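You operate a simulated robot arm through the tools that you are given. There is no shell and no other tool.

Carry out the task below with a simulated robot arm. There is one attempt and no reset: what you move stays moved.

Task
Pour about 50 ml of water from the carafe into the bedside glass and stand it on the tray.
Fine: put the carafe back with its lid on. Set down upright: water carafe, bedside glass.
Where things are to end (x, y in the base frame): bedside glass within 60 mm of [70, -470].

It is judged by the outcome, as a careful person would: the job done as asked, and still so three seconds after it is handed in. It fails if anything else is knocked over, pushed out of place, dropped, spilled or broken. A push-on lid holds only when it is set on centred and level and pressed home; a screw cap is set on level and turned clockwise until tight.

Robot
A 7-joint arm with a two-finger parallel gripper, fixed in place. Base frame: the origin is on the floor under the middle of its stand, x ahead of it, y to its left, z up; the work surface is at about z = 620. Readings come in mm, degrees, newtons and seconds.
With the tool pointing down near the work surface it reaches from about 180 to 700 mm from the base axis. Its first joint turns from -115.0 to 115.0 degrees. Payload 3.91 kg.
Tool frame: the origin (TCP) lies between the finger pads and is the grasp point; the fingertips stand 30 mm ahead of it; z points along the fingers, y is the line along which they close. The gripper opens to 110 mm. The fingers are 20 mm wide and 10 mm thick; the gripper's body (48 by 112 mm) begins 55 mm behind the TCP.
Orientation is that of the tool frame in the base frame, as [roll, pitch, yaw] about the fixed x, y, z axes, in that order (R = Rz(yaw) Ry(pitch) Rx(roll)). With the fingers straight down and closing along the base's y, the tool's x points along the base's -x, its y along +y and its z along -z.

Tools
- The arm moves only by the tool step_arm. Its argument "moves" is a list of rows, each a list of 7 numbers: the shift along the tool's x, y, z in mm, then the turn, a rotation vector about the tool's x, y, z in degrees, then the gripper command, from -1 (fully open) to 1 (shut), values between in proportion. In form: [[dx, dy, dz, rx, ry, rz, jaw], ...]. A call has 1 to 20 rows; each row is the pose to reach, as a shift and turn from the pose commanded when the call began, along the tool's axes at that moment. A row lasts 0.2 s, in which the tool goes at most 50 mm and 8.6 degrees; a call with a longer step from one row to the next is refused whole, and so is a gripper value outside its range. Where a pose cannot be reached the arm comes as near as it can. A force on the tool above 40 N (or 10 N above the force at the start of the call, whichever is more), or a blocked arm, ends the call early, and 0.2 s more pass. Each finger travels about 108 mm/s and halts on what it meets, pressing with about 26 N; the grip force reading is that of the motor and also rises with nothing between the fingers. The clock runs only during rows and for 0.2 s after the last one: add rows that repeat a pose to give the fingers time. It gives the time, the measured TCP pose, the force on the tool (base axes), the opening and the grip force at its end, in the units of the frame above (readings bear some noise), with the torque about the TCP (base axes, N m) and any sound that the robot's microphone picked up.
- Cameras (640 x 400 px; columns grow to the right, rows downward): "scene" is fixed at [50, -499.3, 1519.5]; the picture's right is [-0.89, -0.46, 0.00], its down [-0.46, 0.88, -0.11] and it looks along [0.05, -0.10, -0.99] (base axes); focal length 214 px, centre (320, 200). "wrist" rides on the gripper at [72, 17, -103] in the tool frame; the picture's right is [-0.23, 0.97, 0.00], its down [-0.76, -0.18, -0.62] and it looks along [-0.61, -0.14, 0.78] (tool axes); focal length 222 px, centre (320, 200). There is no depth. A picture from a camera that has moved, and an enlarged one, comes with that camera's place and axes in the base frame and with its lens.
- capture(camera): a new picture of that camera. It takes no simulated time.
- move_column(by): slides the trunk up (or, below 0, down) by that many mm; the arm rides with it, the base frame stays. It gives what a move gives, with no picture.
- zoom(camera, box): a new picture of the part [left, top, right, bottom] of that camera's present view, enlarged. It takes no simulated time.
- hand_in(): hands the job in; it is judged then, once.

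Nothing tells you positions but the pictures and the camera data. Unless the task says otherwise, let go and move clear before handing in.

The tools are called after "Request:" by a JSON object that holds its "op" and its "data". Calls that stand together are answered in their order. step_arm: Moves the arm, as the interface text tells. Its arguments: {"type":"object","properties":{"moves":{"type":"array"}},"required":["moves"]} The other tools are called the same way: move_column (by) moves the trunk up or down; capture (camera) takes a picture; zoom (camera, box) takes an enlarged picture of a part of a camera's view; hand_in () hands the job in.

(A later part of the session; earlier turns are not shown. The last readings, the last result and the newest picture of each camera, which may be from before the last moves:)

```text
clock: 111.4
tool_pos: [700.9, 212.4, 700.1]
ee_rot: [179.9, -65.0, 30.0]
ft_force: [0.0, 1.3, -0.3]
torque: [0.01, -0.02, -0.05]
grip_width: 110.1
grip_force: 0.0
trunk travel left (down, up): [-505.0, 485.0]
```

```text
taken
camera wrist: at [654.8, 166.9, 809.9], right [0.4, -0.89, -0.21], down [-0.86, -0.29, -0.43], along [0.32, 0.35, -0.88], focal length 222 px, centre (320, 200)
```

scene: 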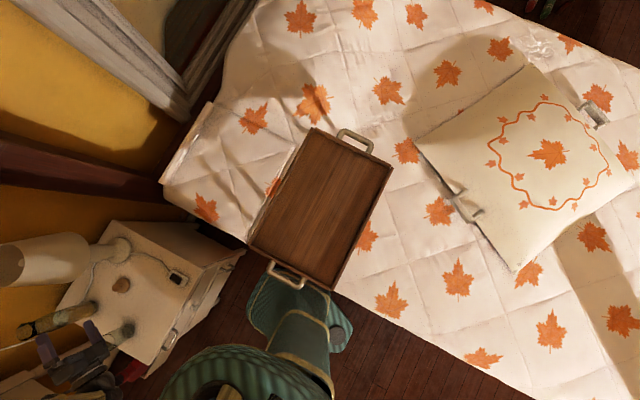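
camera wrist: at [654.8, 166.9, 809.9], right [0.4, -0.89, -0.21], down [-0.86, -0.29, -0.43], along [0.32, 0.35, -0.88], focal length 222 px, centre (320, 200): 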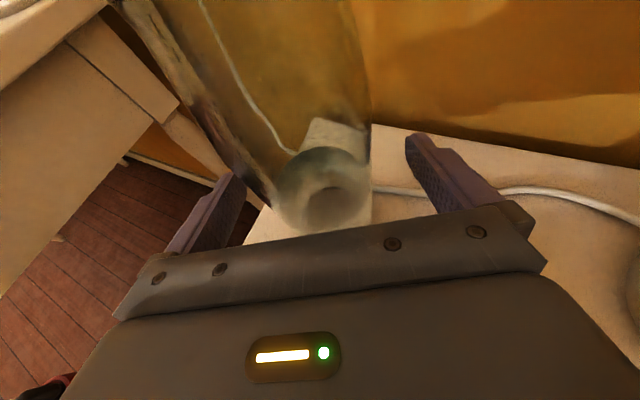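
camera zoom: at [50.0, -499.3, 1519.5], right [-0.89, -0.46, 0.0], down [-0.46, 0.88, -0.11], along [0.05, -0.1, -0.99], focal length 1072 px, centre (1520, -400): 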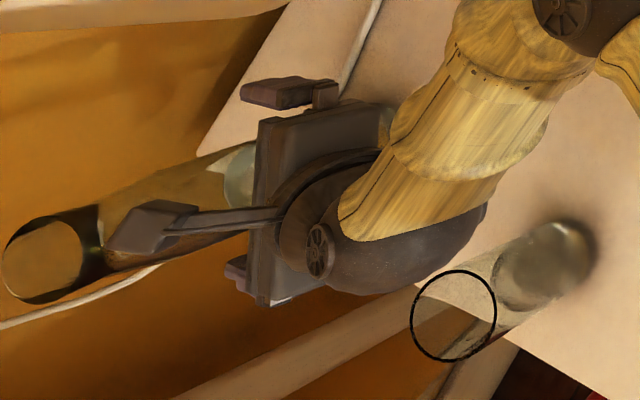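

The carafe stands upright in its original place. I'll back out along the tool axis, then go up.

Request:
{"op": "step_arm", "data": {"moves": [[0, 0, -15, 0, 0, 0, -1], [0, 0, -35, 0, 0, 0, -1], [0, 0, -60, 0, 0, 0, -1], [0, 0, -85, 0, 0, 0, -1], [0, 0, -110, 0, 0, 0, -1], [20, 0, -120, 0, 0, 0, -1], [45, 0, -130, 0, 0, 0, -1], [45, 0, -130, 0, 0, 0, -1]]}}

Request:
{"op": "capture", "data": {"camera": "wrist"}}

Request:
{"op": "zoom", "data": {"camera": "scene", "box": [0, 240, 170, 370]}}

```text
clock: 113.2
tool_pos: [615.2, 162.3, 794.6]
ee_rot: [179.9, -65.0, 30.0]
ft_force: [-0.5, 0.2, 0.1]
torque: [0.01, 0.0, 0.01]
grip_width: 110.2
grip_force: 0.1
trunk travel left (down, up): [-505.0, 485.0]
```

```text
taken
camera wrist: at [569.2, 117.7, 905.2], right [0.4, -0.89, -0.21], down [-0.86, -0.29, -0.43], along [0.32, 0.35, -0.88], focal length 222 px, centre (320, 200)
```

wrist: 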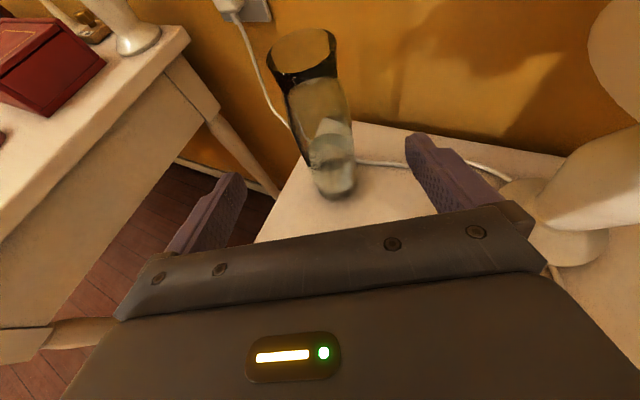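

```text
3.08 times, centred on (85, 305) of scene
camera zoom: at [50.0, -499.3, 1519.5], right [-0.89, -0.46, 0.0], down [-0.46, 0.88, -0.11], along [0.05, -0.1, -0.99], focal length 660 px, centre (1043, -123)
```

zoom: 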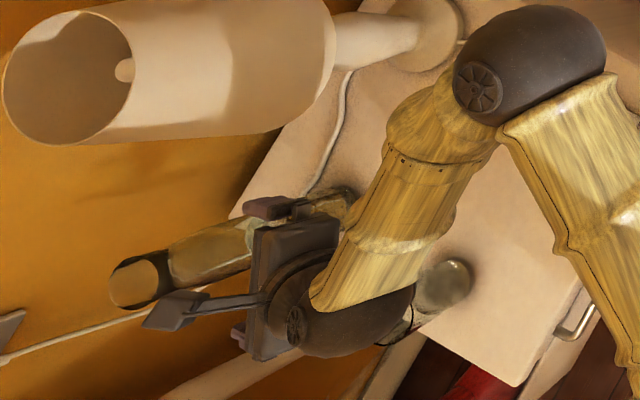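

Request:
{"op": "zoom", "data": {"camera": "wrist", "box": [240, 10, 400, 200]}}

```text
2.11 times, centred on (320, 105) of wrist
camera zoom: at [569.2, 117.7, 905.2], right [0.4, -0.89, -0.21], down [-0.86, -0.29, -0.43], along [0.32, 0.35, -0.88], focal length 468 px, centre (320, 400)
```

zoom: 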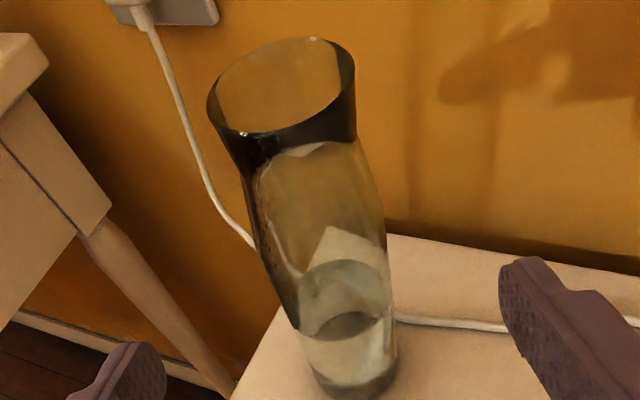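

The carafe is back within half a millimetre of where it was, and its level is at about z 695, down 25 mm (about 50 ml poured). Next I'll go back to the 45° orientation over the lid.

Request:
{"op": "step_arm", "data": {"moves": [[0, 0, 0, -6.8, 0, 3.2, -1], [0, 0, 0, -13.6, 0, 6.35, -1], [0, 0, 0, -20.4, 0, 9.5, -1], [0, 0, 0, -27.2, 0, 12.7, -1], [0, 0, 0, -27.2, 0, 12.7, -1]]}}

Request:
{"op": "step_arm", "data": {"moves": [[-0.6, 20, 1.6, 0, -5, 0, -1], [-1.2, 40, 3.3, 0, -10, 0, -1], [-1.8, 60, 5, 0, -15, 0, -1], [-2.4, 78, 6.6, 0, -20, 0, -1], [-2.4, 78, 6.6, 0, -20, 0, -1]]}}

Request:
{"op": "capture", "data": {"camera": "wrist"}}

Request:
{"op": "zoom", "data": {"camera": "wrist", "box": [240, 100, 420, 230]}}

```text
clock: 114.4
tool_pos: [615.2, 162.5, 795.5]
ee_rot: [-180.0, -65.0, -0.2]
ft_force: [0.4, -0.1, -0.3]
torque: [0.02, -0.02, 0.01]
grip_width: 109.9
grip_force: 0.1
trunk travel left (down, up): [-505.0, 485.0]
```

```text
clock: 115.6
tool_pos: [621.8, 84.4, 790.3]
ee_rot: [-179.8, -44.9, -0.1]
ft_force: [0.5, -0.6, -0.2]
torque: [-0.01, 0.0, -0.01]
grip_width: 110.0
grip_force: 0.0
trunk travel left (down, up): [-505.0, 485.0]
```

```text
taken
camera wrist: at [599.6, 68.8, 914.9], right [-0.16, -0.97, -0.16], down [-0.98, 0.18, -0.1], along [0.12, 0.14, -0.98], focal length 222 px, centre (320, 200)
```

wrist: 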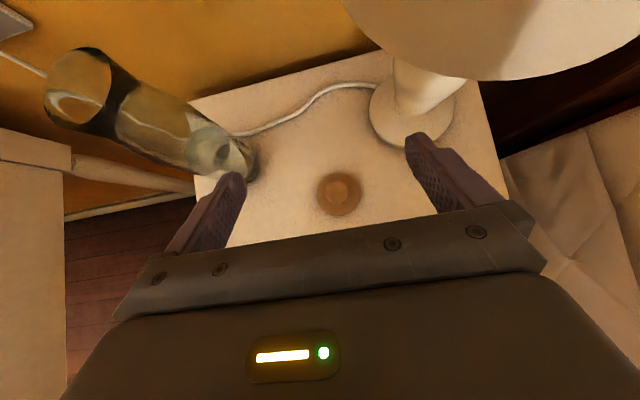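

```text
3.08 times, centred on (330, 165) of wrist
camera zoom: at [599.6, 68.8, 914.9], right [-0.16, -0.97, -0.16], down [-0.98, 0.18, -0.1], along [0.12, 0.14, -0.98], focal length 684 px, centre (289, 308)
```

zoom: 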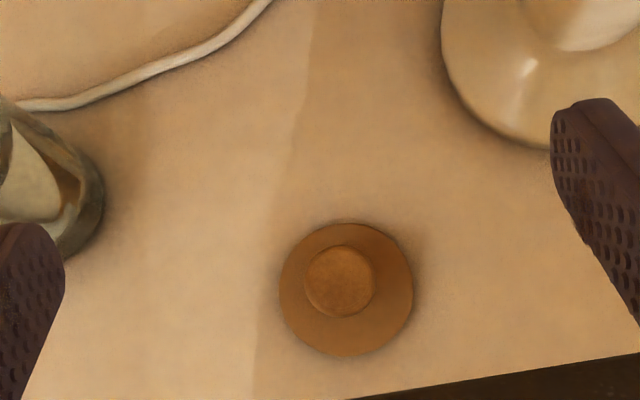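

The lid is at about (637.8, 84.7). I'll descend to a hover 10 mm above the grasp height with the jaws narrowed and check alignment.

Request:
{"op": "step_arm", "data": {"moves": [[-19.5, 0, 23, 0, 0, 0, -0.6], [-39, 0, 46, 0, 0, 0, -0.3], [-58.5, 0, 69, 0, 0, 0, 0], [-72, 0, 85, 0, 0, 0, 0.2], [-78.1, 0, 92.3, 0, 0, 0, 0.2], [-78.1, 0, 92.3, 0, 0, 0, 0.2]]}}

Request:
{"op": "zoom", "data": {"camera": "wrist", "box": [250, 110, 400, 220]}}

```text
clock: 117.0
tool_pos: [627.4, 86.1, 670.1]
ee_rot: [180.0, -45.1, -0.1]
ft_force: [0.1, 0.1, 0.1]
torque: [0.01, -0.02, 0.0]
grip_width: 44.1
grip_force: 0.0
trunk travel left (down, up): [-505.0, 485.0]
```

```text
3.64 times, centred on (325, 165) of wrist
camera zoom: at [607.4, 69.8, 793.8], right [-0.16, -0.97, -0.16], down [-0.98, 0.18, -0.1], along [0.12, 0.14, -0.98], focal length 808 px, centre (302, 327)
```

zoom: 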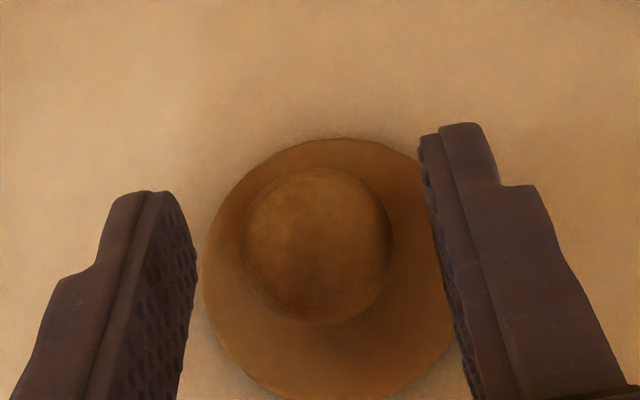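

The knob is about 4 mm further ahead than in my original grasp, so I'll correct that, descend 10 mm and close gently.

Request:
{"op": "step_arm", "data": {"moves": [[-1.5, -0.3, 4, 0, 0, 0, 0.2], [-3, -0.6, 7.5, 0, 0, 0, 0.2], [-4.1, -0.6, 10.0, 0, 0, 0, 0.2], [-4.1, -0.6, 10.0, 0, 0, 0, 0.2]]}}

Request:
{"op": "zoom", "data": {"camera": "wrist", "box": [250, 110, 400, 220]}}

```text
clock: 118.0
tool_pos: [633.4, 85.5, 661.8]
ee_rot: [180.0, -44.9, 0.0]
ft_force: [-0.1, 1.0, -1.0]
torque: [-0.04, 0.01, -0.02]
grip_width: 43.9
grip_force: 0.0
trunk travel left (down, up): [-505.0, 485.0]
```

```text
3.64 times, centred on (325, 165) of wrist
camera zoom: at [612.5, 69.8, 785.0], right [-0.16, -0.97, -0.16], down [-0.98, 0.18, -0.1], along [0.12, 0.14, -0.98], focal length 808 px, centre (302, 327)
```

zoom: 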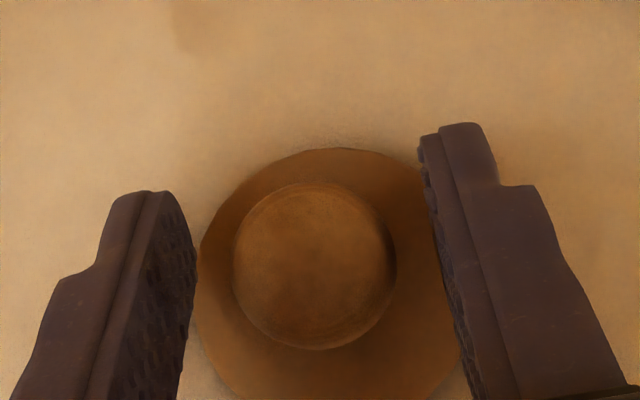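

Centred. Closing now.

Request:
{"op": "step_arm", "data": {"moves": [[0, 0, 0, 0, 0, 0, 0.3], [0, 0, 0, 0, 0, 0, 0.4], [0, 0, 0, 0, 0, 0, 0.5], [0, 0, 0, 0, 0, 0, 0.6], [0, 0, 0, 0, 0, 0, 1], [0, 0, 0, 0, 0, 0, 1]]}}

Request:
{"op": "zoom", "data": {"camera": "wrist", "box": [250, 110, 400, 220]}}

```text
clock: 119.4
tool_pos: [634.8, 85.8, 659.4]
ee_rot: [179.9, -45.1, -0.1]
ft_force: [-0.2, -0.5, 0.2]
torque: [0.01, 0.0, -0.02]
grip_width: 24.5
grip_force: 26.0
trunk travel left (down, up): [-505.0, 485.0]
```

```text
3.64 times, centred on (325, 165) of wrist
camera zoom: at [612.4, 69.7, 785.1], right [-0.16, -0.97, -0.16], down [-0.98, 0.18, -0.1], along [0.12, 0.14, -0.98], focal length 808 px, centre (302, 327)
```

zoom: 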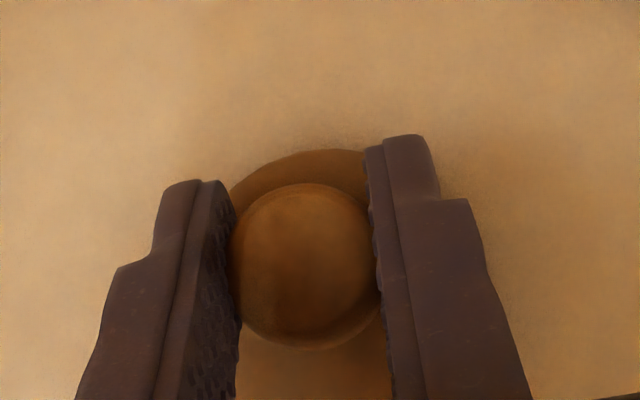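

Lid re-gripped at the same offset as originally. I'll lift it straight up and carry it above the carafe.

Request:
{"op": "step_arm", "data": {"moves": [[5, 0, -5, 0, 0, 0, 1], [25, 0, -25, 0, 0, 0, 1], [55, 0, -55, 0, 0, 0, 1], [88, 0, -88, 0, 0, 0, 1], [121, 0, -121, 0, 0, 0, 1], [154, 0, -154, 0, 0, 0, 1], [175, 0, -175, 0, 0, 0, 1], [187.4, 0, -187.4, 0, 0, 0, 1], [193, -15, -181.8, 0, 0, 0, 1], [206, -53, -168.8, 0, 0, 0, 1], [219, -90, -155.8, 0, 0, 0, 1], [229, -118, -145.8, 0, 0, 0, 1], [232.7, -129.5, -142.1, 0, 0, 0, 1], [232.7, -129.5, -142.1, 0, 0, 0, 1], [232.7, -129.5, -142.1, 0, 0, 0, 1]]}}

Request:
{"op": "step_arm", "data": {"moves": [[0, 0, 0, 0, 0, 0, 1]]}}

Request:
{"op": "step_arm", "data": {"moves": [[0, 0, 0, 0, 0, 0, 1]]}}

Request:
{"op": "step_arm", "data": {"moves": [[0, 0, 0, 0, 0, 0, 1]]}}

Request:
{"op": "step_arm", "data": {"moves": [[0, 0, 0, 0, 0, 0, 1]]}}

Request:
{"op": "capture", "data": {"camera": "wrist"}}

Request:
{"op": "zoom", "data": {"camera": "scene", "box": [0, 270, 140, 380]}}

```text
clock: 122.6
tool_pos: [698.0, 214.8, 924.3]
ee_rot: [-180.0, -45.0, -0.1]
ft_force: [-0.4, 0.4, 0.1]
torque: [0.0, 0.03, 0.01]
grip_width: 24.7
grip_force: 25.9
trunk travel left (down, up): [-505.0, 485.0]
```

```text
clock: 123.0
tool_pos: [698.4, 213.5, 926.6]
ee_rot: [179.9, -45.1, -0.1]
ft_force: [0.6, 0.7, -0.7]
torque: [0.0, 0.0, -0.01]
grip_width: 24.8
grip_force: 25.6
trunk travel left (down, up): [-505.0, 485.0]
```

```text
clock: 123.4
tool_pos: [698.4, 214.3, 925.3]
ee_rot: [-180.0, -45.0, -0.1]
ft_force: [0.8, -0.1, 0.5]
torque: [-0.01, -0.04, -0.02]
grip_width: 24.5
grip_force: 25.8
trunk travel left (down, up): [-505.0, 485.0]
```

```text
clock: 123.8
tool_pos: [698.3, 214.1, 925.5]
ee_rot: [-179.9, -44.9, 0.0]
ft_force: [0.6, -0.1, 0.1]
torque: [-0.02, -0.03, 0.0]
grip_width: 24.7
grip_force: 25.5
trunk travel left (down, up): [-505.0, 485.0]
```

```text
clock: 124.2
tool_pos: [696.9, 214.5, 925.6]
ee_rot: [-180.0, -44.9, -0.1]
ft_force: [-0.2, -0.4, -0.3]
torque: [-0.02, 0.03, 0.01]
grip_width: 24.8
grip_force: 26.1
trunk travel left (down, up): [-505.0, 485.0]
```

```text
taken
camera wrist: at [676.6, 198.5, 1050.4], right [-0.16, -0.97, -0.16], down [-0.98, 0.18, -0.1], along [0.12, 0.14, -0.98], focal length 222 px, centre (320, 200)
```

wrist: 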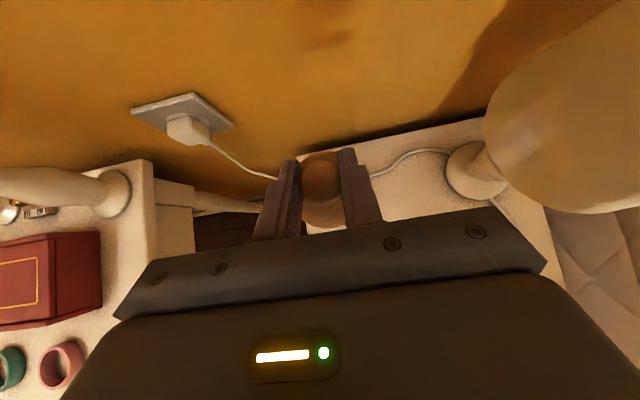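

```text
3.64 times, centred on (70, 325) of scene
camera zoom: at [50.0, -499.3, 1519.5], right [-0.89, -0.46, 0.0], down [-0.46, 0.88, -0.11], along [0.05, -0.1, -0.99], focal length 780 px, centre (1229, -254)
```

zoom: 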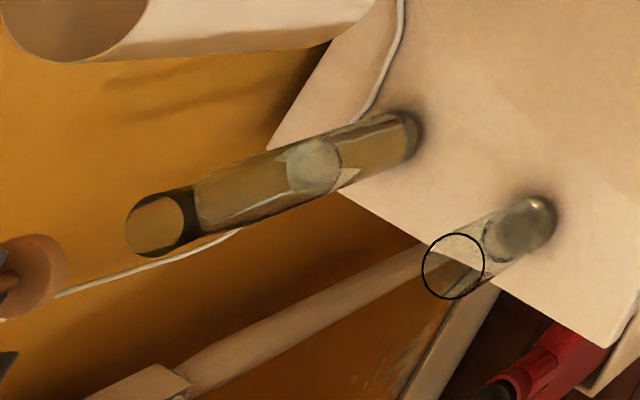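

Averaging the readings, the TCP is at (698.0, 214.2) against (698.2, 215.5) originally. I'll correct y by +1.3 mm and lower to about 10 mm above the seat.

Request:
{"op": "step_arm", "data": {"moves": [[0.2, -1.3, 0.2, 0, 0, 0, 1], [-7, -1.3, 7.3, 0, 0, 0, 1], [-18, -1.3, 18.3, 0, 0, 0, 1], [-29, -1.3, 29.3, 0, 0, 0, 1], [-38, -1.3, 38.3, 0, 0, 0, 1], [-42.6, -1.3, 42.9, 0, 0, 0, 1], [-42.6, -1.3, 42.9, 0, 0, 0, 1]]}}

Request:
{"op": "step_arm", "data": {"moves": [[0, 0, 0, 0, 0, 0, 1]]}}

Request:
{"op": "step_arm", "data": {"moves": [[0, 0, 0, 0, 0, 0, 1]]}}

Request:
{"op": "step_arm", "data": {"moves": [[0, 0, 0, 0, 0, 0, 1]]}}

Request:
{"op": "zoom", "data": {"camera": "scene", "box": [0, 290, 110, 380]}}

Request:
{"op": "zoom", "data": {"camera": "wrist", "box": [250, 110, 400, 220]}}

```text
clock: 125.8
tool_pos: [696.1, 215.3, 866.1]
ee_rot: [179.9, -45.0, 0.0]
ft_force: [1.0, 1.2, -0.5]
torque: [-0.01, -0.01, -0.01]
grip_width: 24.8
grip_force: 25.4
trunk travel left (down, up): [-505.0, 485.0]
```

```text
clock: 126.2
tool_pos: [698.8, 217.7, 866.1]
ee_rot: [179.9, -45.1, -0.2]
ft_force: [0.0, 0.3, -0.3]
torque: [0.01, 0.01, 0.05]
grip_width: 24.8
grip_force: 26.5
trunk travel left (down, up): [-505.0, 485.0]
```

```text
clock: 126.6
tool_pos: [699.6, 216.4, 866.0]
ee_rot: [-179.9, -45.1, -0.1]
ft_force: [1.0, -0.5, -0.5]
torque: [0.01, -0.01, 0.03]
grip_width: 24.6
grip_force: 25.7
trunk travel left (down, up): [-505.0, 485.0]
```

```text
clock: 127.0
tool_pos: [698.6, 216.7, 866.1]
ee_rot: [180.0, -45.0, -0.1]
ft_force: [0.4, -0.9, -1.3]
torque: [0.0, -0.03, 0.01]
grip_width: 24.8
grip_force: 26.4
trunk travel left (down, up): [-505.0, 485.0]
```

```text
4.44 times, centred on (55, 335) of scene
camera zoom: at [50.0, -499.3, 1519.5], right [-0.89, -0.46, 0.0], down [-0.46, 0.88, -0.11], along [0.05, -0.1, -0.99], focal length 953 px, centre (1498, -400)
```

zoom: 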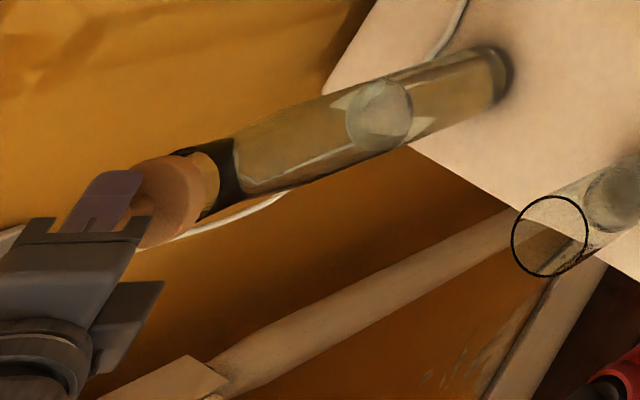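

```text
3.64 times, centred on (325, 165) of wrist
camera zoom: at [676.5, 201.0, 990.2], right [-0.16, -0.97, -0.16], down [-0.98, 0.18, -0.1], along [0.12, 0.14, -0.98], focal length 808 px, centre (302, 327)
```

zoom: 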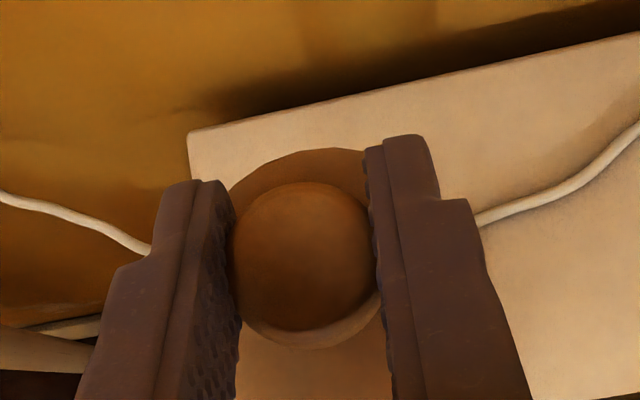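

Alignment is within a millimetre of the original. I'll make a half-millimetre correction and lower in small steps until contact.

Request:
{"op": "step_arm", "data": {"moves": [[-1.0, 0.4, 1.7, 0, 0, 0, 1], [-2.4, 0.5, 3.2, 0, 0, 0, 1], [-3.8, 0.5, 4.6, 0, 0, 0, 1], [-5.3, 0.5, 6.0, 0, 0, 0, 1]]}}

Request:
{"op": "step_arm", "data": {"moves": [[-0.7, 0, 0.7, 0, 0, 0, 1], [-1.4, 0, 1.4, 0, 0, 0, 1]]}}

Request:
{"op": "zoom", "data": {"camera": "scene", "box": [0, 290, 110, 380]}}

```text
clock: 128.0
tool_pos: [699.6, 215.8, 857.8]
ee_rot: [179.9, -45.0, 0.1]
ft_force: [-0.5, 0.1, -0.4]
torque: [0.0, -0.02, -0.04]
grip_width: 24.8
grip_force: 26.0
trunk travel left (down, up): [-505.0, 485.0]
```

```text
clock: 128.6
tool_pos: [698.2, 215.8, 855.9]
ee_rot: [180.0, -45.0, -0.1]
ft_force: [0.6, -0.3, 0.0]
torque: [-0.01, -0.05, 0.0]
grip_width: 24.6
grip_force: 25.9
trunk travel left (down, up): [-505.0, 485.0]
```

```text
4.44 times, centred on (55, 335) of scene
camera zoom: at [50.0, -499.3, 1519.5], right [-0.89, -0.46, 0.0], down [-0.46, 0.88, -0.11], along [0.05, -0.1, -0.99], focal length 953 px, centre (1498, -400)
```

zoom: 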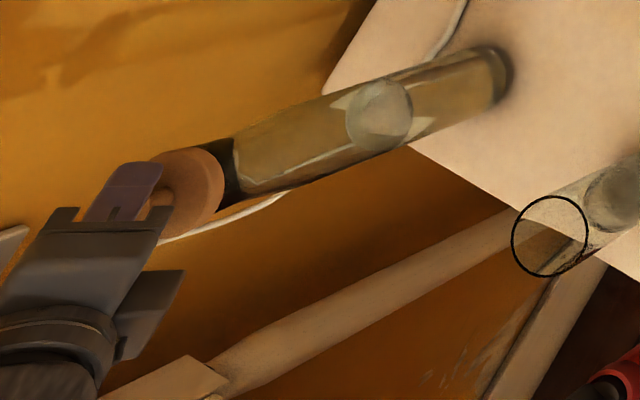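

The lid looks centred just above the rim. I'll press down step by step.

Request:
{"op": "step_arm", "data": {"moves": [[-0.7, 0, 0.7, 0, 0, 0, 1], [-1.4, 0, 1.4, 0, 0, 0, 1]]}}

Request:
{"op": "step_arm", "data": {"moves": [[-0.7, 0, 0.7, 0, 0, 0, 1], [-1.4, 0, 1.4, 0, 0, 0, 1]]}}

```text
clock: 129.2
tool_pos: [699.2, 216.0, 855.9]
ee_rot: [-180.0, -45.3, -0.1]
ft_force: [-0.8, -2.6, 11.8]
torque: [-0.01, 0.01, 0.02]
grip_width: 24.5
grip_force: 26.1
trunk travel left (down, up): [-505.0, 485.0]
heard: snap
```

```text
clock: 129.8
tool_pos: [698.6, 214.1, 855.8]
ee_rot: [-179.9, -45.4, -0.1]
ft_force: [2.8, -2.2, 24.4]
torque: [-0.02, -0.16, -0.07]
grip_width: 24.6
grip_force: 25.9
trunk travel left (down, up): [-505.0, 485.0]
```

A snap: the lid is pressed home. I'll relax the downward push to near zero, then open.

Request:
{"op": "step_arm", "data": {"moves": [[0.7, 0, -0.7, 0, 0, 0, 1], [1.4, 0, -1.4, 0, 0, 0, 1], [1.9, 0, -1.9, 0, 0, 0, 1]]}}

```text
clock: 130.6
tool_pos: [697.7, 215.4, 856.7]
ee_rot: [-179.8, -45.0, -0.1]
ft_force: [3.0, -2.4, 23.0]
torque: [-0.07, -0.28, 0.01]
grip_width: 24.8
grip_force: 26.5
trunk travel left (down, up): [-505.0, 485.0]
```

Request:
{"op": "step_arm", "data": {"moves": [[0, 0, 0, 0, 0, 0, 1], [0, 0, 0, 0, 0, 0, 1]]}}

Request:
{"op": "zoom", "data": {"camera": "scene", "box": [0, 290, 110, 380]}}

Request:
{"op": "zoom", "data": {"camera": "wrist", "box": [250, 110, 400, 220]}}

```text
clock: 131.2
tool_pos: [697.8, 216.2, 854.7]
ee_rot: [-179.9, -45.2, -0.1]
ft_force: [2.4, -1.7, 21.6]
torque: [-0.01, -0.16, -0.03]
grip_width: 24.7
grip_force: 26.0
trunk travel left (down, up): [-505.0, 485.0]
```

```text
4.44 times, centred on (55, 335) of scene
camera zoom: at [50.0, -499.3, 1519.5], right [-0.89, -0.46, 0.0], down [-0.46, 0.88, -0.11], along [0.05, -0.1, -0.99], focal length 953 px, centre (1498, -400)
```

zoom: 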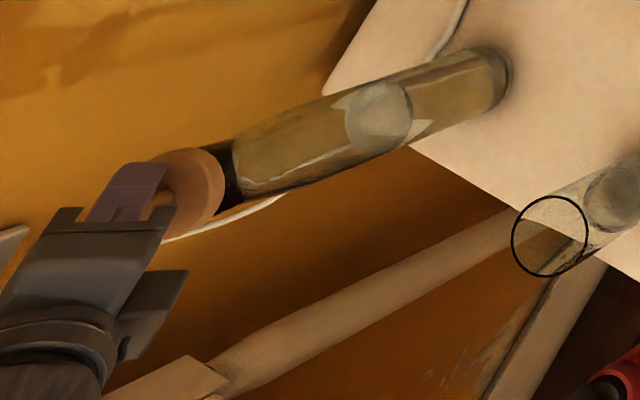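

```text
3.64 times, centred on (325, 165) of wrist
camera zoom: at [675.8, 199.9, 979.9], right [-0.16, -0.97, -0.16], down [-0.98, 0.18, -0.1], along [0.13, 0.14, -0.98], focal length 808 px, centre (302, 327)
```

zoom: 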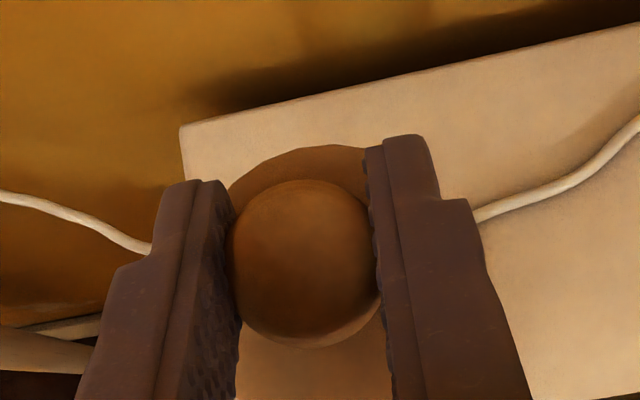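

Still pressing at about 22 N, so I'll raise the command a little more until the force is near zero.

Request:
{"op": "step_arm", "data": {"moves": [[0.7, 0, -0.7, 0, 0, 0, 1], [1.4, 0, -1.4, 0, 0, 0, 1], [1.4, 0, -1.4, 0, 0, 0, 1]]}}

```text
clock: 132.0
tool_pos: [696.7, 215.8, 856.8]
ee_rot: [180.0, -44.8, 0.0]
ft_force: [1.1, -0.3, 6.8]
torque: [-0.02, -0.06, 0.0]
grip_width: 24.7
grip_force: 25.8
trunk travel left (down, up): [-505.0, 485.0]
```

Request:
{"op": "step_arm", "data": {"moves": [[0.4, 0, -0.4, 0, 0, 0, 1], [0.4, 0, -0.4, 0, 0, 0, 1], [0.4, 0, -0.4, 0, 0, 0, 0.5], [0.4, 0, -0.4, 0, 0, 0, 0.35], [0.4, 0, -0.4, 0, 0, 0, 0.2], [0.4, 0, -0.4, 0, 0, 0, 0.2]]}}

Request:
{"op": "zoom", "data": {"camera": "scene", "box": [0, 290, 110, 380]}}

Request:
{"op": "zoom", "data": {"camera": "wrist", "box": [250, 110, 400, 220]}}

```text
clock: 133.4
tool_pos: [698.7, 215.9, 856.0]
ee_rot: [-180.0, -45.1, -0.1]
ft_force: [0.3, -0.2, 0.1]
torque: [-0.03, 0.02, 0.0]
grip_width: 44.0
grip_force: 0.0
trunk travel left (down, up): [-505.0, 485.0]
```

```text
4.44 times, centred on (55, 335) of scene
camera zoom: at [50.0, -499.3, 1519.5], right [-0.89, -0.46, 0.0], down [-0.46, 0.88, -0.11], along [0.05, -0.1, -0.99], focal length 953 px, centre (1498, -400)
```

zoom: 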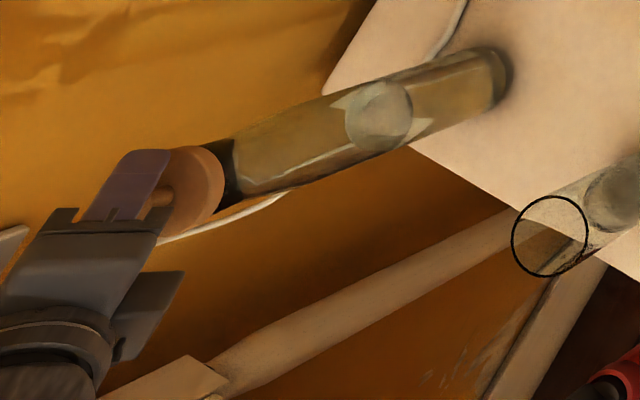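

```text
3.64 times, centred on (325, 165) of wrist
camera zoom: at [677.1, 200.4, 980.9], right [-0.16, -0.97, -0.16], down [-0.98, 0.18, -0.1], along [0.12, 0.14, -0.98], focal length 808 px, centre (302, 327)
```

zoom: 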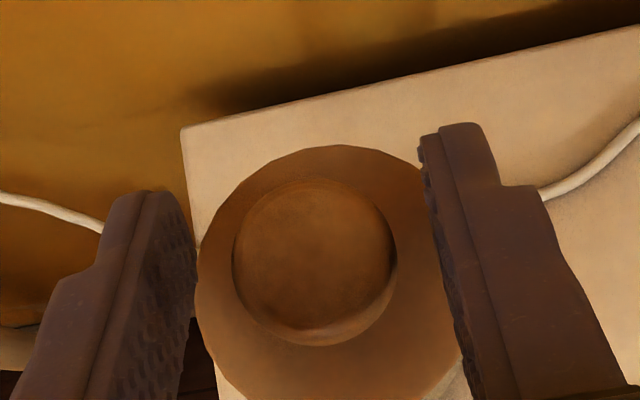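

The lid sits flat and centred. I'll rise straight up off it, then move back over the glass with the tool vertical.

Request:
{"op": "step_arm", "data": {"moves": [[3.5, 0, -3.5, 0, 0, 0, 0.2], [14, 0, -14, 0, 0, 0, 0.2], [28, 0, -28, 0, 0, 0, 0], [46, 0, -46, 0, 0, 0, -0.5], [46, 0, -46, 0, 0, 0, -1], [46, 0, -46, 0, 0, 0, -1]]}}

Request:
{"op": "zoom", "data": {"camera": "wrist", "box": [230, 90, 430, 220]}}

Request:
{"op": "zoom", "data": {"camera": "scene", "box": [0, 280, 150, 380]}}

```text
clock: 134.8
tool_pos: [699.1, 216.1, 921.5]
ee_rot: [-180.0, -45.0, 0.0]
ft_force: [0.3, -0.4, -0.1]
torque: [0.03, -0.02, -0.01]
grip_width: 109.9
grip_force: 0.1
trunk travel left (down, up): [-505.0, 485.0]
```

```text
3.08 times, centred on (330, 155) of wrist
camera zoom: at [677.3, 200.5, 1045.8], right [-0.16, -0.97, -0.16], down [-0.98, 0.18, -0.1], along [0.12, 0.14, -0.98], focal length 684 px, centre (289, 338)
```

zoom: 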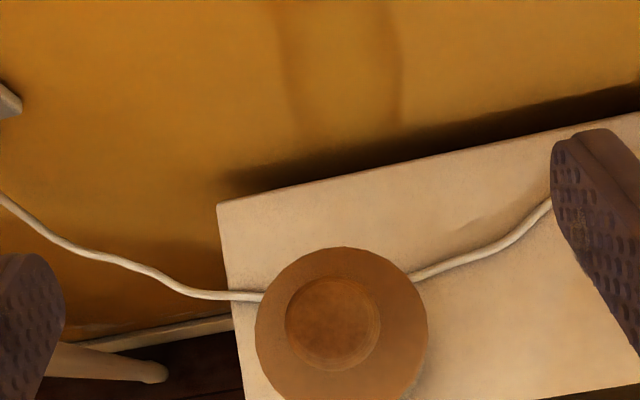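

```text
4.00 times, centred on (75, 330) of scene
camera zoom: at [50.0, -499.3, 1519.5], right [-0.89, -0.46, 0.0], down [-0.46, 0.88, -0.11], along [0.05, -0.1, -0.99], focal length 858 px, centre (1300, -320)
```

zoom: 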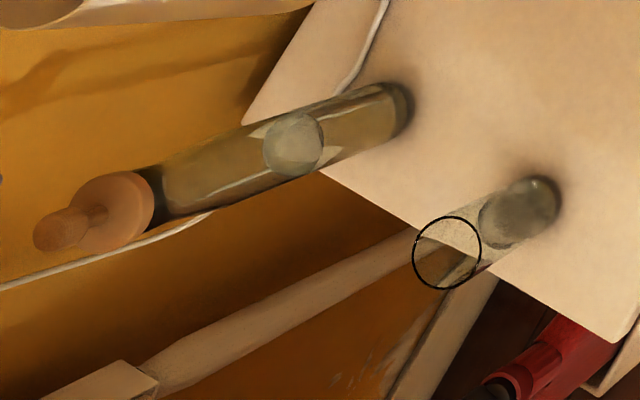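

The lidded carafe is in place, and the glass shows its water level at about z 651. I'll now move over the glass and turn the tool vertical.

Request:
{"op": "step_arm", "data": {"moves": [[-15, -1, -15, 0, -6.4, 0, -1], [-33, -2, -33, 0, -12.8, 0, -1], [-51, -3, -51, 0, -19.2, 0, -1], [-69, -4, -69, 0, -25.6, 0, -1], [-87, -5, -87, 0, -32, 0, -1], [-105, -6, -105, 0, -38.4, 0, -1], [-121, -6.5, -121, 0, -45, 0, -1], [-121, -6.5, -121, 0, -45, 0, -1], [-121, -6.5, -121, 0, -45, 0, -1]]}}

Request:
{"op": "capture", "data": {"camera": "wrist"}}

Request:
{"op": "zoom", "data": {"camera": "wrist", "box": [230, 60, 430, 220]}}

```text
clock: 136.8
tool_pos: [526.2, 222.7, 921.3]
ee_rot: [180.0, 0.1, -0.1]
ft_force: [-0.4, -0.1, 0.6]
torque: [0.01, 0.02, -0.03]
grip_width: 109.8
grip_force: 0.1
trunk travel left (down, up): [-505.0, 485.0]
```

```text
taken
camera wrist: at [599.0, 206.7, 1025.0], right [-0.23, -0.97, 0.0], down [-0.76, 0.18, 0.62], along [-0.61, 0.14, -0.78], focal length 222 px, centre (320, 200)
```

wrist: 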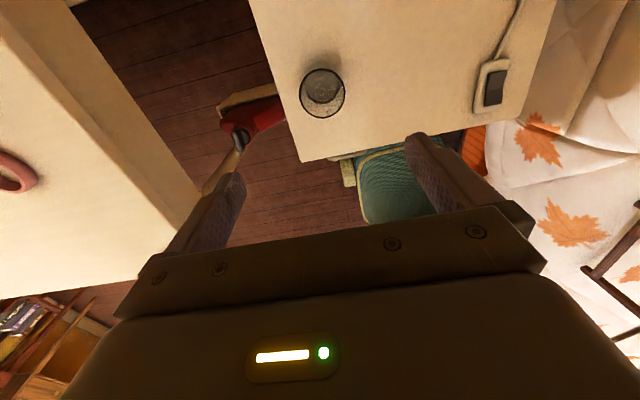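

```text
2.50 times, centred on (330, 140) of wrist
camera zoom: at [599.0, 206.7, 1025.0], right [-0.23, -0.97, 0.0], down [-0.76, 0.18, 0.62], along [-0.61, 0.14, -0.78], focal length 555 px, centre (295, 350)
```

zoom: 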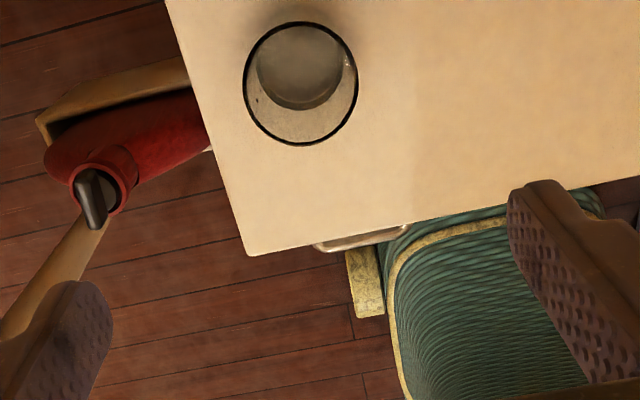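

The glass centre is about 3 mm off in x and y from the TCP. I'll correct that and descend with the jaws open on either side, pausing above the final height to re-check.

Request:
{"op": "step_arm", "data": {"moves": [[-1, 1, 30, 0, 0, 0, -1], [-2, 2, 70, 0, 0, 0, -1], [-3.2, 3.4, 110, 0, 0, 0, -1], [-3.2, 3.4, 150, 0, 0, 0, -1], [-3.2, 3.4, 190, 0, 0, 0, -1], [-3.2, 3.4, 210, 0, 0, 0, -1], [-3.2, 3.4, 220, 0, 0, 0, -1], [-3.2, 3.4, 220, 0, 0, 0, -1]]}}

Request:
{"op": "capture", "data": {"camera": "wrist"}}

Request:
{"op": "zoom", "data": {"camera": "scene", "box": [60, 280, 200, 390]}}

```text
clock: 138.6
tool_pos: [525.4, 218.8, 702.4]
ee_rot: [179.9, -0.1, -0.1]
ft_force: [0.2, 0.1, 0.7]
torque: [0.02, 0.02, -0.01]
grip_width: 110.1
grip_force: 0.1
trunk travel left (down, up): [-505.0, 485.0]
```

```text
taken
camera wrist: at [598.1, 203.2, 805.9], right [-0.23, -0.97, 0.0], down [-0.76, 0.18, 0.62], along [-0.61, 0.14, -0.78], focal length 222 px, centre (320, 200)
```

wrist: 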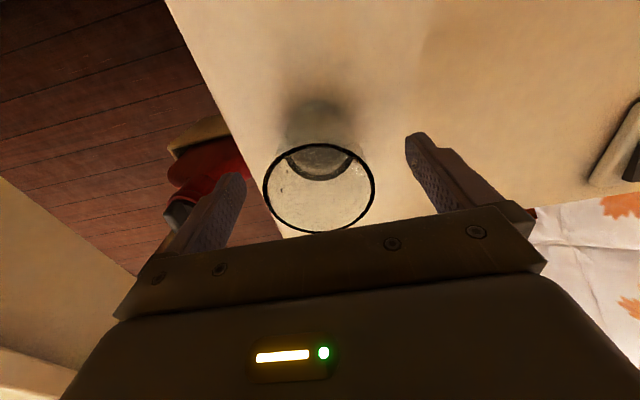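

```text
3.64 times, centred on (130, 335) of scene
camera zoom: at [50.0, -499.3, 1519.5], right [-0.89, -0.46, 0.0], down [-0.46, 0.88, -0.11], along [0.05, -0.1, -0.99], focal length 780 px, centre (1011, -291)
```

zoom: 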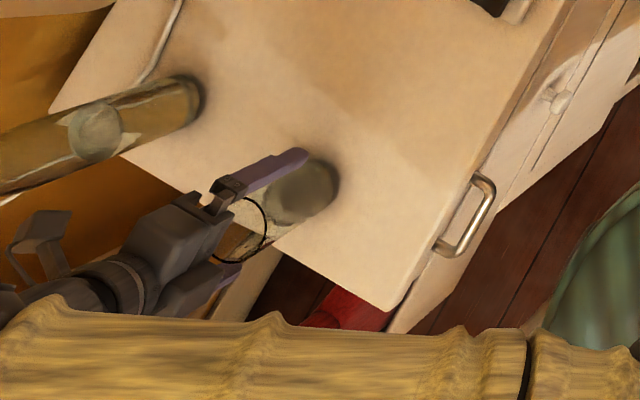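

The glass rim is centred exactly at the TCP. I'll descend another 34 mm and close gently.

Request:
{"op": "step_arm", "data": {"moves": [[0, 0, 12, 0, 0, 0, -1], [0, 0, 24, 0, 0, 0, -1], [0, 0, 34, 0, 0, 0, -1], [0, 0, 34, 0, 0, 0, -0.6], [0, 0, 34, 0, 0, 0, -0.35], [0, 0, 34, 0, 0, 0, -0.35]]}}

Request:
{"op": "capture", "data": {"camera": "wrist"}}

```text
clock: 140.0
tool_pos: [524.1, 220.0, 667.9]
ee_rot: [-180.0, 0.0, -0.1]
ft_force: [-1.3, 0.1, 0.2]
torque: [0.0, -0.01, 0.0]
grip_width: 74.3
grip_force: 0.0
trunk travel left (down, up): [-505.0, 485.0]
```

```text
taken
camera wrist: at [597.9, 203.8, 772.4], right [-0.23, -0.97, 0.0], down [-0.76, 0.18, 0.62], along [-0.61, 0.14, -0.78], focal length 222 px, centre (320, 200)
```

wrist: 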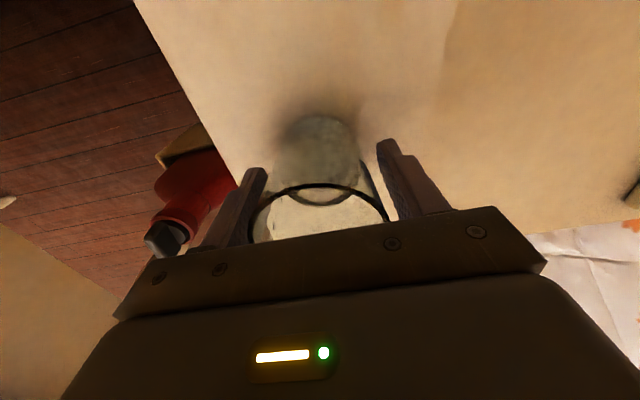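

Request:
{"op": "step_arm", "data": {"moves": [[0, 0, 0, 0, 0, 0, -0.28], [0, 0, 0, 0, 0, 0, -0.22], [0, 0, 0, 0, 0, 0, -0.18], [0, 0, 0, 0, 0, 0, -0.14], [0, 0, 0, 0, 0, 0, -0.1], [0, 0, 0, 0, 0, 0, -0.06], [0, 0, 0, 0, 0, 0, 0.0], [0, 0, 0, 0, 0, 0, 0.2], [0, 0, 0, 0, 0, 0, 0.4], [0, 0, 0, 0, 0, 0, 0.4]]}}

Request:
{"op": "capture", "data": {"camera": "wrist"}}

Request:
{"op": "zoom", "data": {"camera": "scene", "box": [60, 280, 200, 390]}}

```text
clock: 142.2
tool_pos: [525.9, 219.4, 668.2]
ee_rot: [180.0, 0.0, -0.1]
ft_force: [-0.1, 0.3, 0.5]
torque: [0.03, -0.01, -0.05]
grip_width: 60.4
grip_force: 25.5
trunk travel left (down, up): [-505.0, 485.0]
```

```text
taken
camera wrist: at [597.9, 203.8, 772.5], right [-0.23, -0.97, 0.0], down [-0.76, 0.18, 0.62], along [-0.61, 0.14, -0.78], focal length 222 px, centre (320, 200)
```

wrist: 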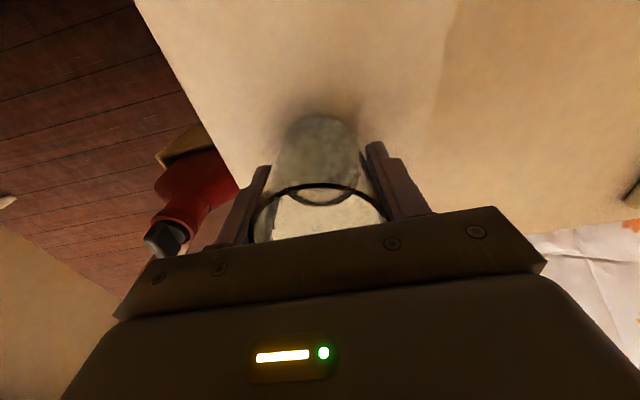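

```text
3.64 times, centred on (130, 335) of scene
camera zoom: at [50.0, -499.3, 1519.5], right [-0.89, -0.46, 0.0], down [-0.46, 0.88, -0.11], along [0.05, -0.1, -0.99], focal length 780 px, centre (1011, -291)
```

zoom: 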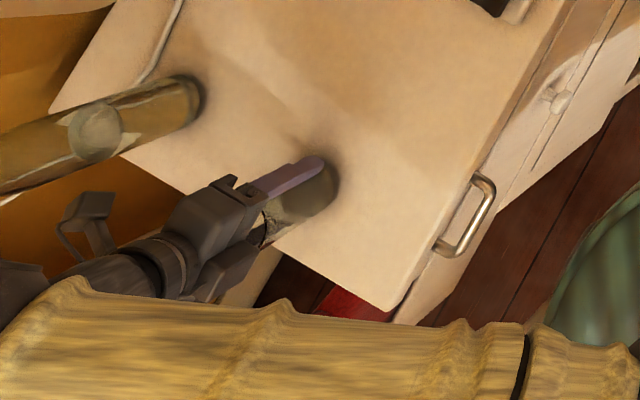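

The glass is gripped at 60.4 mm. I'll lift it slowly and smoothly.

Request:
{"op": "step_arm", "data": {"moves": [[0, 0, -2, 0, 0, 0, 0.4], [0, 0, -7, 0, 0, 0, 0.4], [0, 0, -15, 0, 0, 0, 0.4], [0, 0, -27, 0, 0, 0, 0.4], [0, 0, -42, 0, 0, 0, 0.4], [0, 0, -59, 0, 0, 0, 0.4], [0, 0, -77, 0, 0, 0, 0.4], [0, 0, -95, 0, 0, 0, 0.4], [0, 0, -113, 0, 0, 0, 0.4], [0, 0, -130, 0, 0, 0, 0.4], [0, 0, -146, 0, 0, 0, 0.4], [0, 0, -160, 0, 0, 0, 0.4], [0, 0, -170, 0, 0, 0, 0.4], [0, 0, -177, 0, 0, 0, 0.4], [0, 0, -180, 0, 0, 0, 0.4], [0, 0, -180, 0, 0, 0, 0.4]]}}

Request:
{"op": "capture", "data": {"camera": "wrist"}}

Request:
{"op": "capture", "data": {"camera": "scene"}}

```text
clock: 145.6
tool_pos: [525.0, 217.8, 848.0]
ee_rot: [180.0, 0.0, -0.1]
ft_force: [0.2, -0.7, -2.7]
torque: [-0.03, 0.01, -0.01]
grip_width: 60.1
grip_force: 25.6
trunk travel left (down, up): [-505.0, 485.0]
```

```text
taken
camera wrist: at [597.8, 202.2, 951.2], right [-0.23, -0.97, 0.0], down [-0.76, 0.18, 0.62], along [-0.61, 0.14, -0.78], focal length 222 px, centre (320, 200)
```

wrist: 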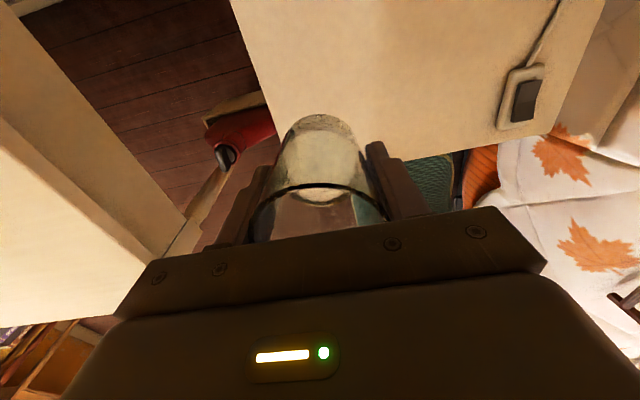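

```text
taken
```

scene: 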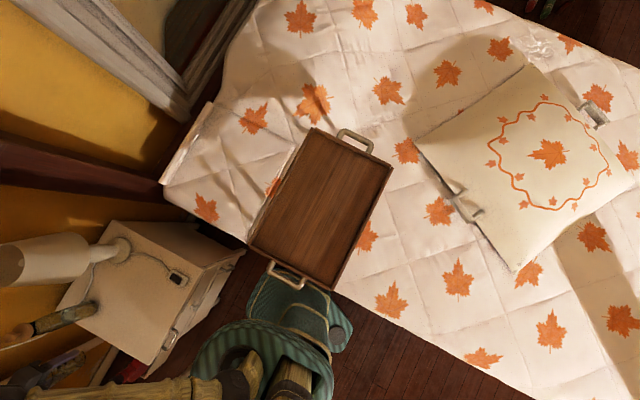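

The glass (about 2.7 N with water) is held level. I'll carry it around the robot in smooth arcs, keeping the radius small enough to stay clear of the lamp.

Request:
{"op": "step_arm", "data": {"moves": [[0.5, 3.0, 0, 0, 0, 0.29, 0.4], [1.7, 11.3, 0, 0, 0, 1.12, 0.4], [3.2, 24.4, 0, 0, 0, 2.42, 0.4], [4.8, 41.4, 0, 0, 0, 4.11, 0.4], [6.1, 61.8, 0, 0, 0, 6.15, 0.4], [6.6, 84.6, 0, 0, 0, 8.45, 0.4], [5.9, 109.3, 0, 0, 0, 10.96, 0.4], [4.2, 134.7, 0, 0, 0, 13.59, 0.4], [1.0, 160.6, 0, 0, 0, 16.3, 0.4], [-3.4, 186, 0, 0, 0, 19.0, 0.4], [-8.8, 210.1, 0, 0, 0, 21.64, 0.4], [-15, 232.5, 0, 0, 0, 24.15, 0.4], [-21.5, 252.6, 0, 0, 0, 26.45, 0.4], [-27.9, 270, 0, 0, 0, 28.49, 0.4], [-33.7, 284.1, 0, 0, 0, 30.18, 0.4], [-38.5, 294.8, 0, 0, 0, 31.48, 0.4], [-41.6, 301.5, 0, 0, 0, 32.31, 0.4], [-42.7, 303.8, 0, 0, 0, 32.6, 0.4], [-42.7, 303.8, 0, 0, 0, 32.6, 0.4]]}}

Request:
{"op": "capture", "data": {"camera": "wrist"}}

Request:
{"op": "capture", "data": {"camera": "scene"}}

```text
clock: 149.6
tool_pos: [480.5, -85.2, 848.3]
ee_rot: [179.9, 0.0, -32.7]
ft_force: [0.0, 0.4, -1.7]
torque: [0.0, 0.02, -0.02]
grip_width: 60.6
grip_force: 25.9
trunk travel left (down, up): [-505.0, 485.0]
```

```text
taken
camera wrist: at [533.1, -136.9, 951.8], right [-0.72, -0.7, 0.0], down [-0.55, 0.56, 0.62], along [-0.43, 0.45, -0.78], focal length 222 px, centre (320, 200)
```

wrist: 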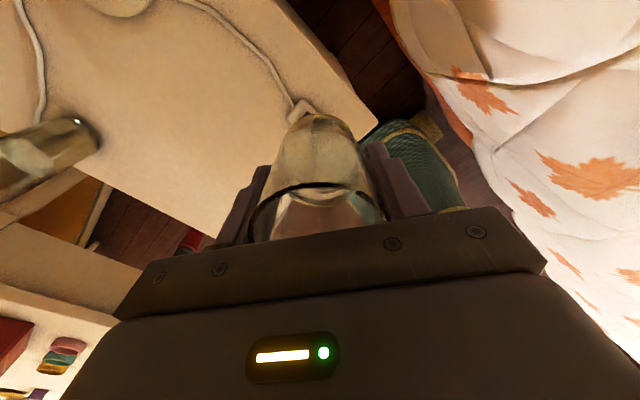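

```text
taken
```

scene: 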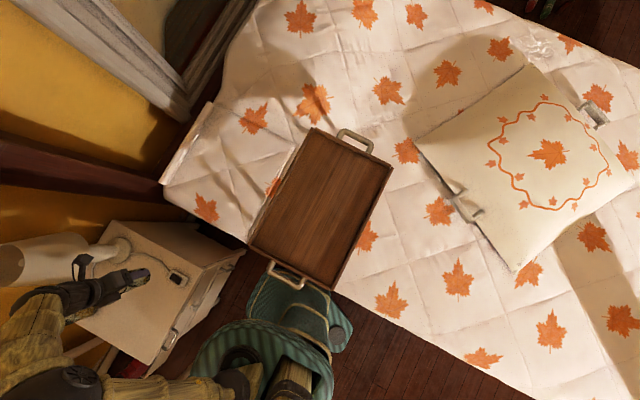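

Carrying steadily. Next arc segment toward the tray.

Request:
{"op": "step_arm", "data": {"moves": [[1.0, 2.6, 0, 0, 0, 0.32, 0.4], [3.7, 9.9, 0, 0, 0, 1.23, 0.4], [7.6, 21.5, 0, 0, 0, 2.67, 0.4], [12.3, 36.8, 0, 0, 0, 4.54, 0.4], [17.3, 55.3, 0, 0, 0, 6.79, 0.4], [22, 76.4, 0, 0, 0, 9.33, 0.4], [26.1, 99.6, 0, 0, 0, 12.1, 0.4], [29.2, 124.1, 0, 0, 0, 15.0, 0.4], [31.1, 149.4, 0, 0, 0, 18, 0.4], [31.6, 174.7, 0, 0, 0, 21, 0.4], [30.9, 199.3, 0, 0, 0, 23.9, 0.4], [29, 222.6, 0, 0, 0, 26.67, 0.4], [26.3, 243.8, 0, 0, 0, 29.2, 0.4], [23.2, 262.4, 0, 0, 0, 31.46, 0.4], [19.9, 277.8, 0, 0, 0, 33.33, 0.4], [17.1, 289.6, 0, 0, 0, 34.77, 0.4], [15.3, 297, 0, 0, 0, 35.68, 0.4], [14.6, 299.5, 0, 0, 0, 36, 0.4], [14.6, 299.5, 0, 0, 0, 36, 0.4]]}}

Request:
{"op": "capture", "data": {"camera": "wrist"}}

Request:
{"op": "capture", "data": {"camera": "scene"}}

```text
clock: 153.6
tool_pos: [330.5, -345.3, 847.5]
ee_rot: [180.0, 0.0, -68.8]
ft_force: [-0.3, -0.9, -2.7]
torque: [-0.06, 0.01, 0.02]
grip_width: 60.3
grip_force: 26.0
trunk travel left (down, up): [-505.0, 485.0]
```

```text
taken
camera wrist: at [342.4, -417.6, 951.4], right [-0.99, -0.14, 0.0], down [-0.11, 0.77, 0.62], along [-0.09, 0.62, -0.78], focal length 222 px, centre (320, 200)
```

wrist: 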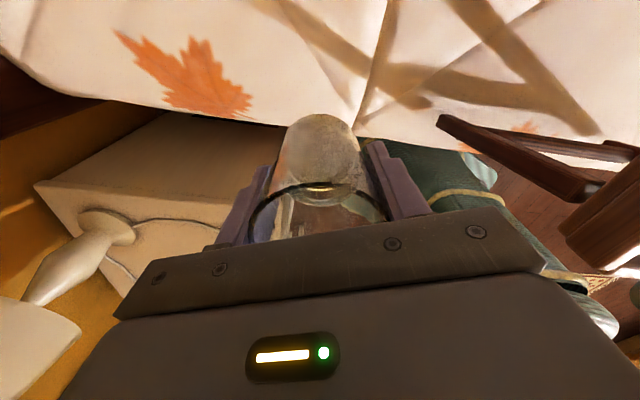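

```text
taken
```

scene: 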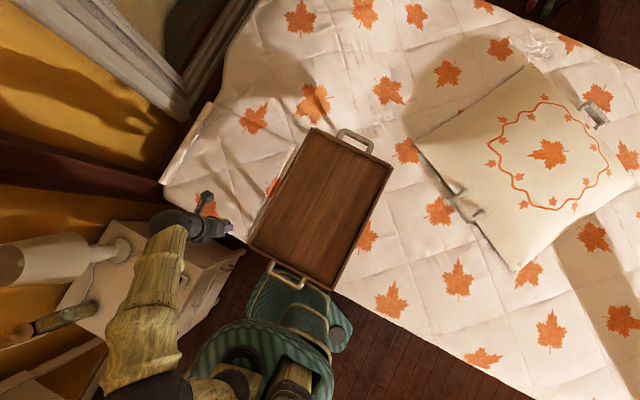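

The glass is near the tray's corner. I'll look to the side with a shifted view to see the tray's edges and height.

Request:
{"op": "zoom", "data": {"camera": "wrist", "box": [560, 0, 640, 400]}}

Request:
{"op": "zoom", "data": {"camera": "scene", "box": [180, 120, 420, 300]}}

```text
1.00 times, centred on (600, 200) of wrist (not enlarged: the box is as wide or as high as the picture)
camera zoom: at [342.4, -417.6, 951.4], right [-0.99, -0.14, 0.0], down [-0.11, 0.77, 0.62], along [-0.09, 0.62, -0.78], focal length 222 px, centre (40, 200)
```

zoom: 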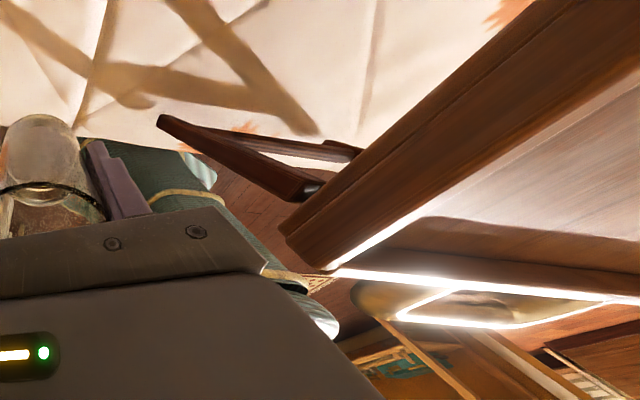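

```text
2.22 times, centred on (300, 210) of scene
camera zoom: at [50.0, -499.3, 1519.5], right [-0.89, -0.46, 0.0], down [-0.46, 0.88, -0.11], along [0.05, -0.1, -0.99], focal length 477 px, centre (364, 178)
```

zoom: 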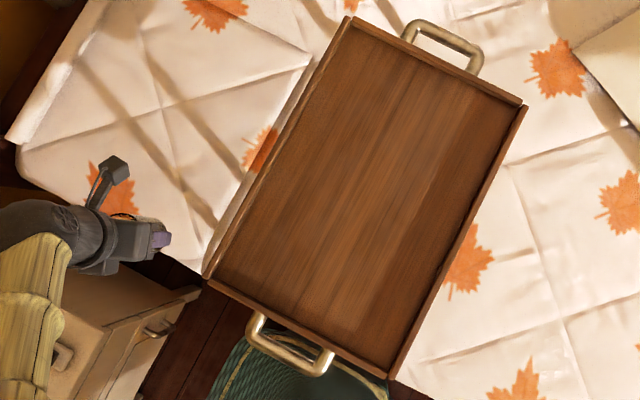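

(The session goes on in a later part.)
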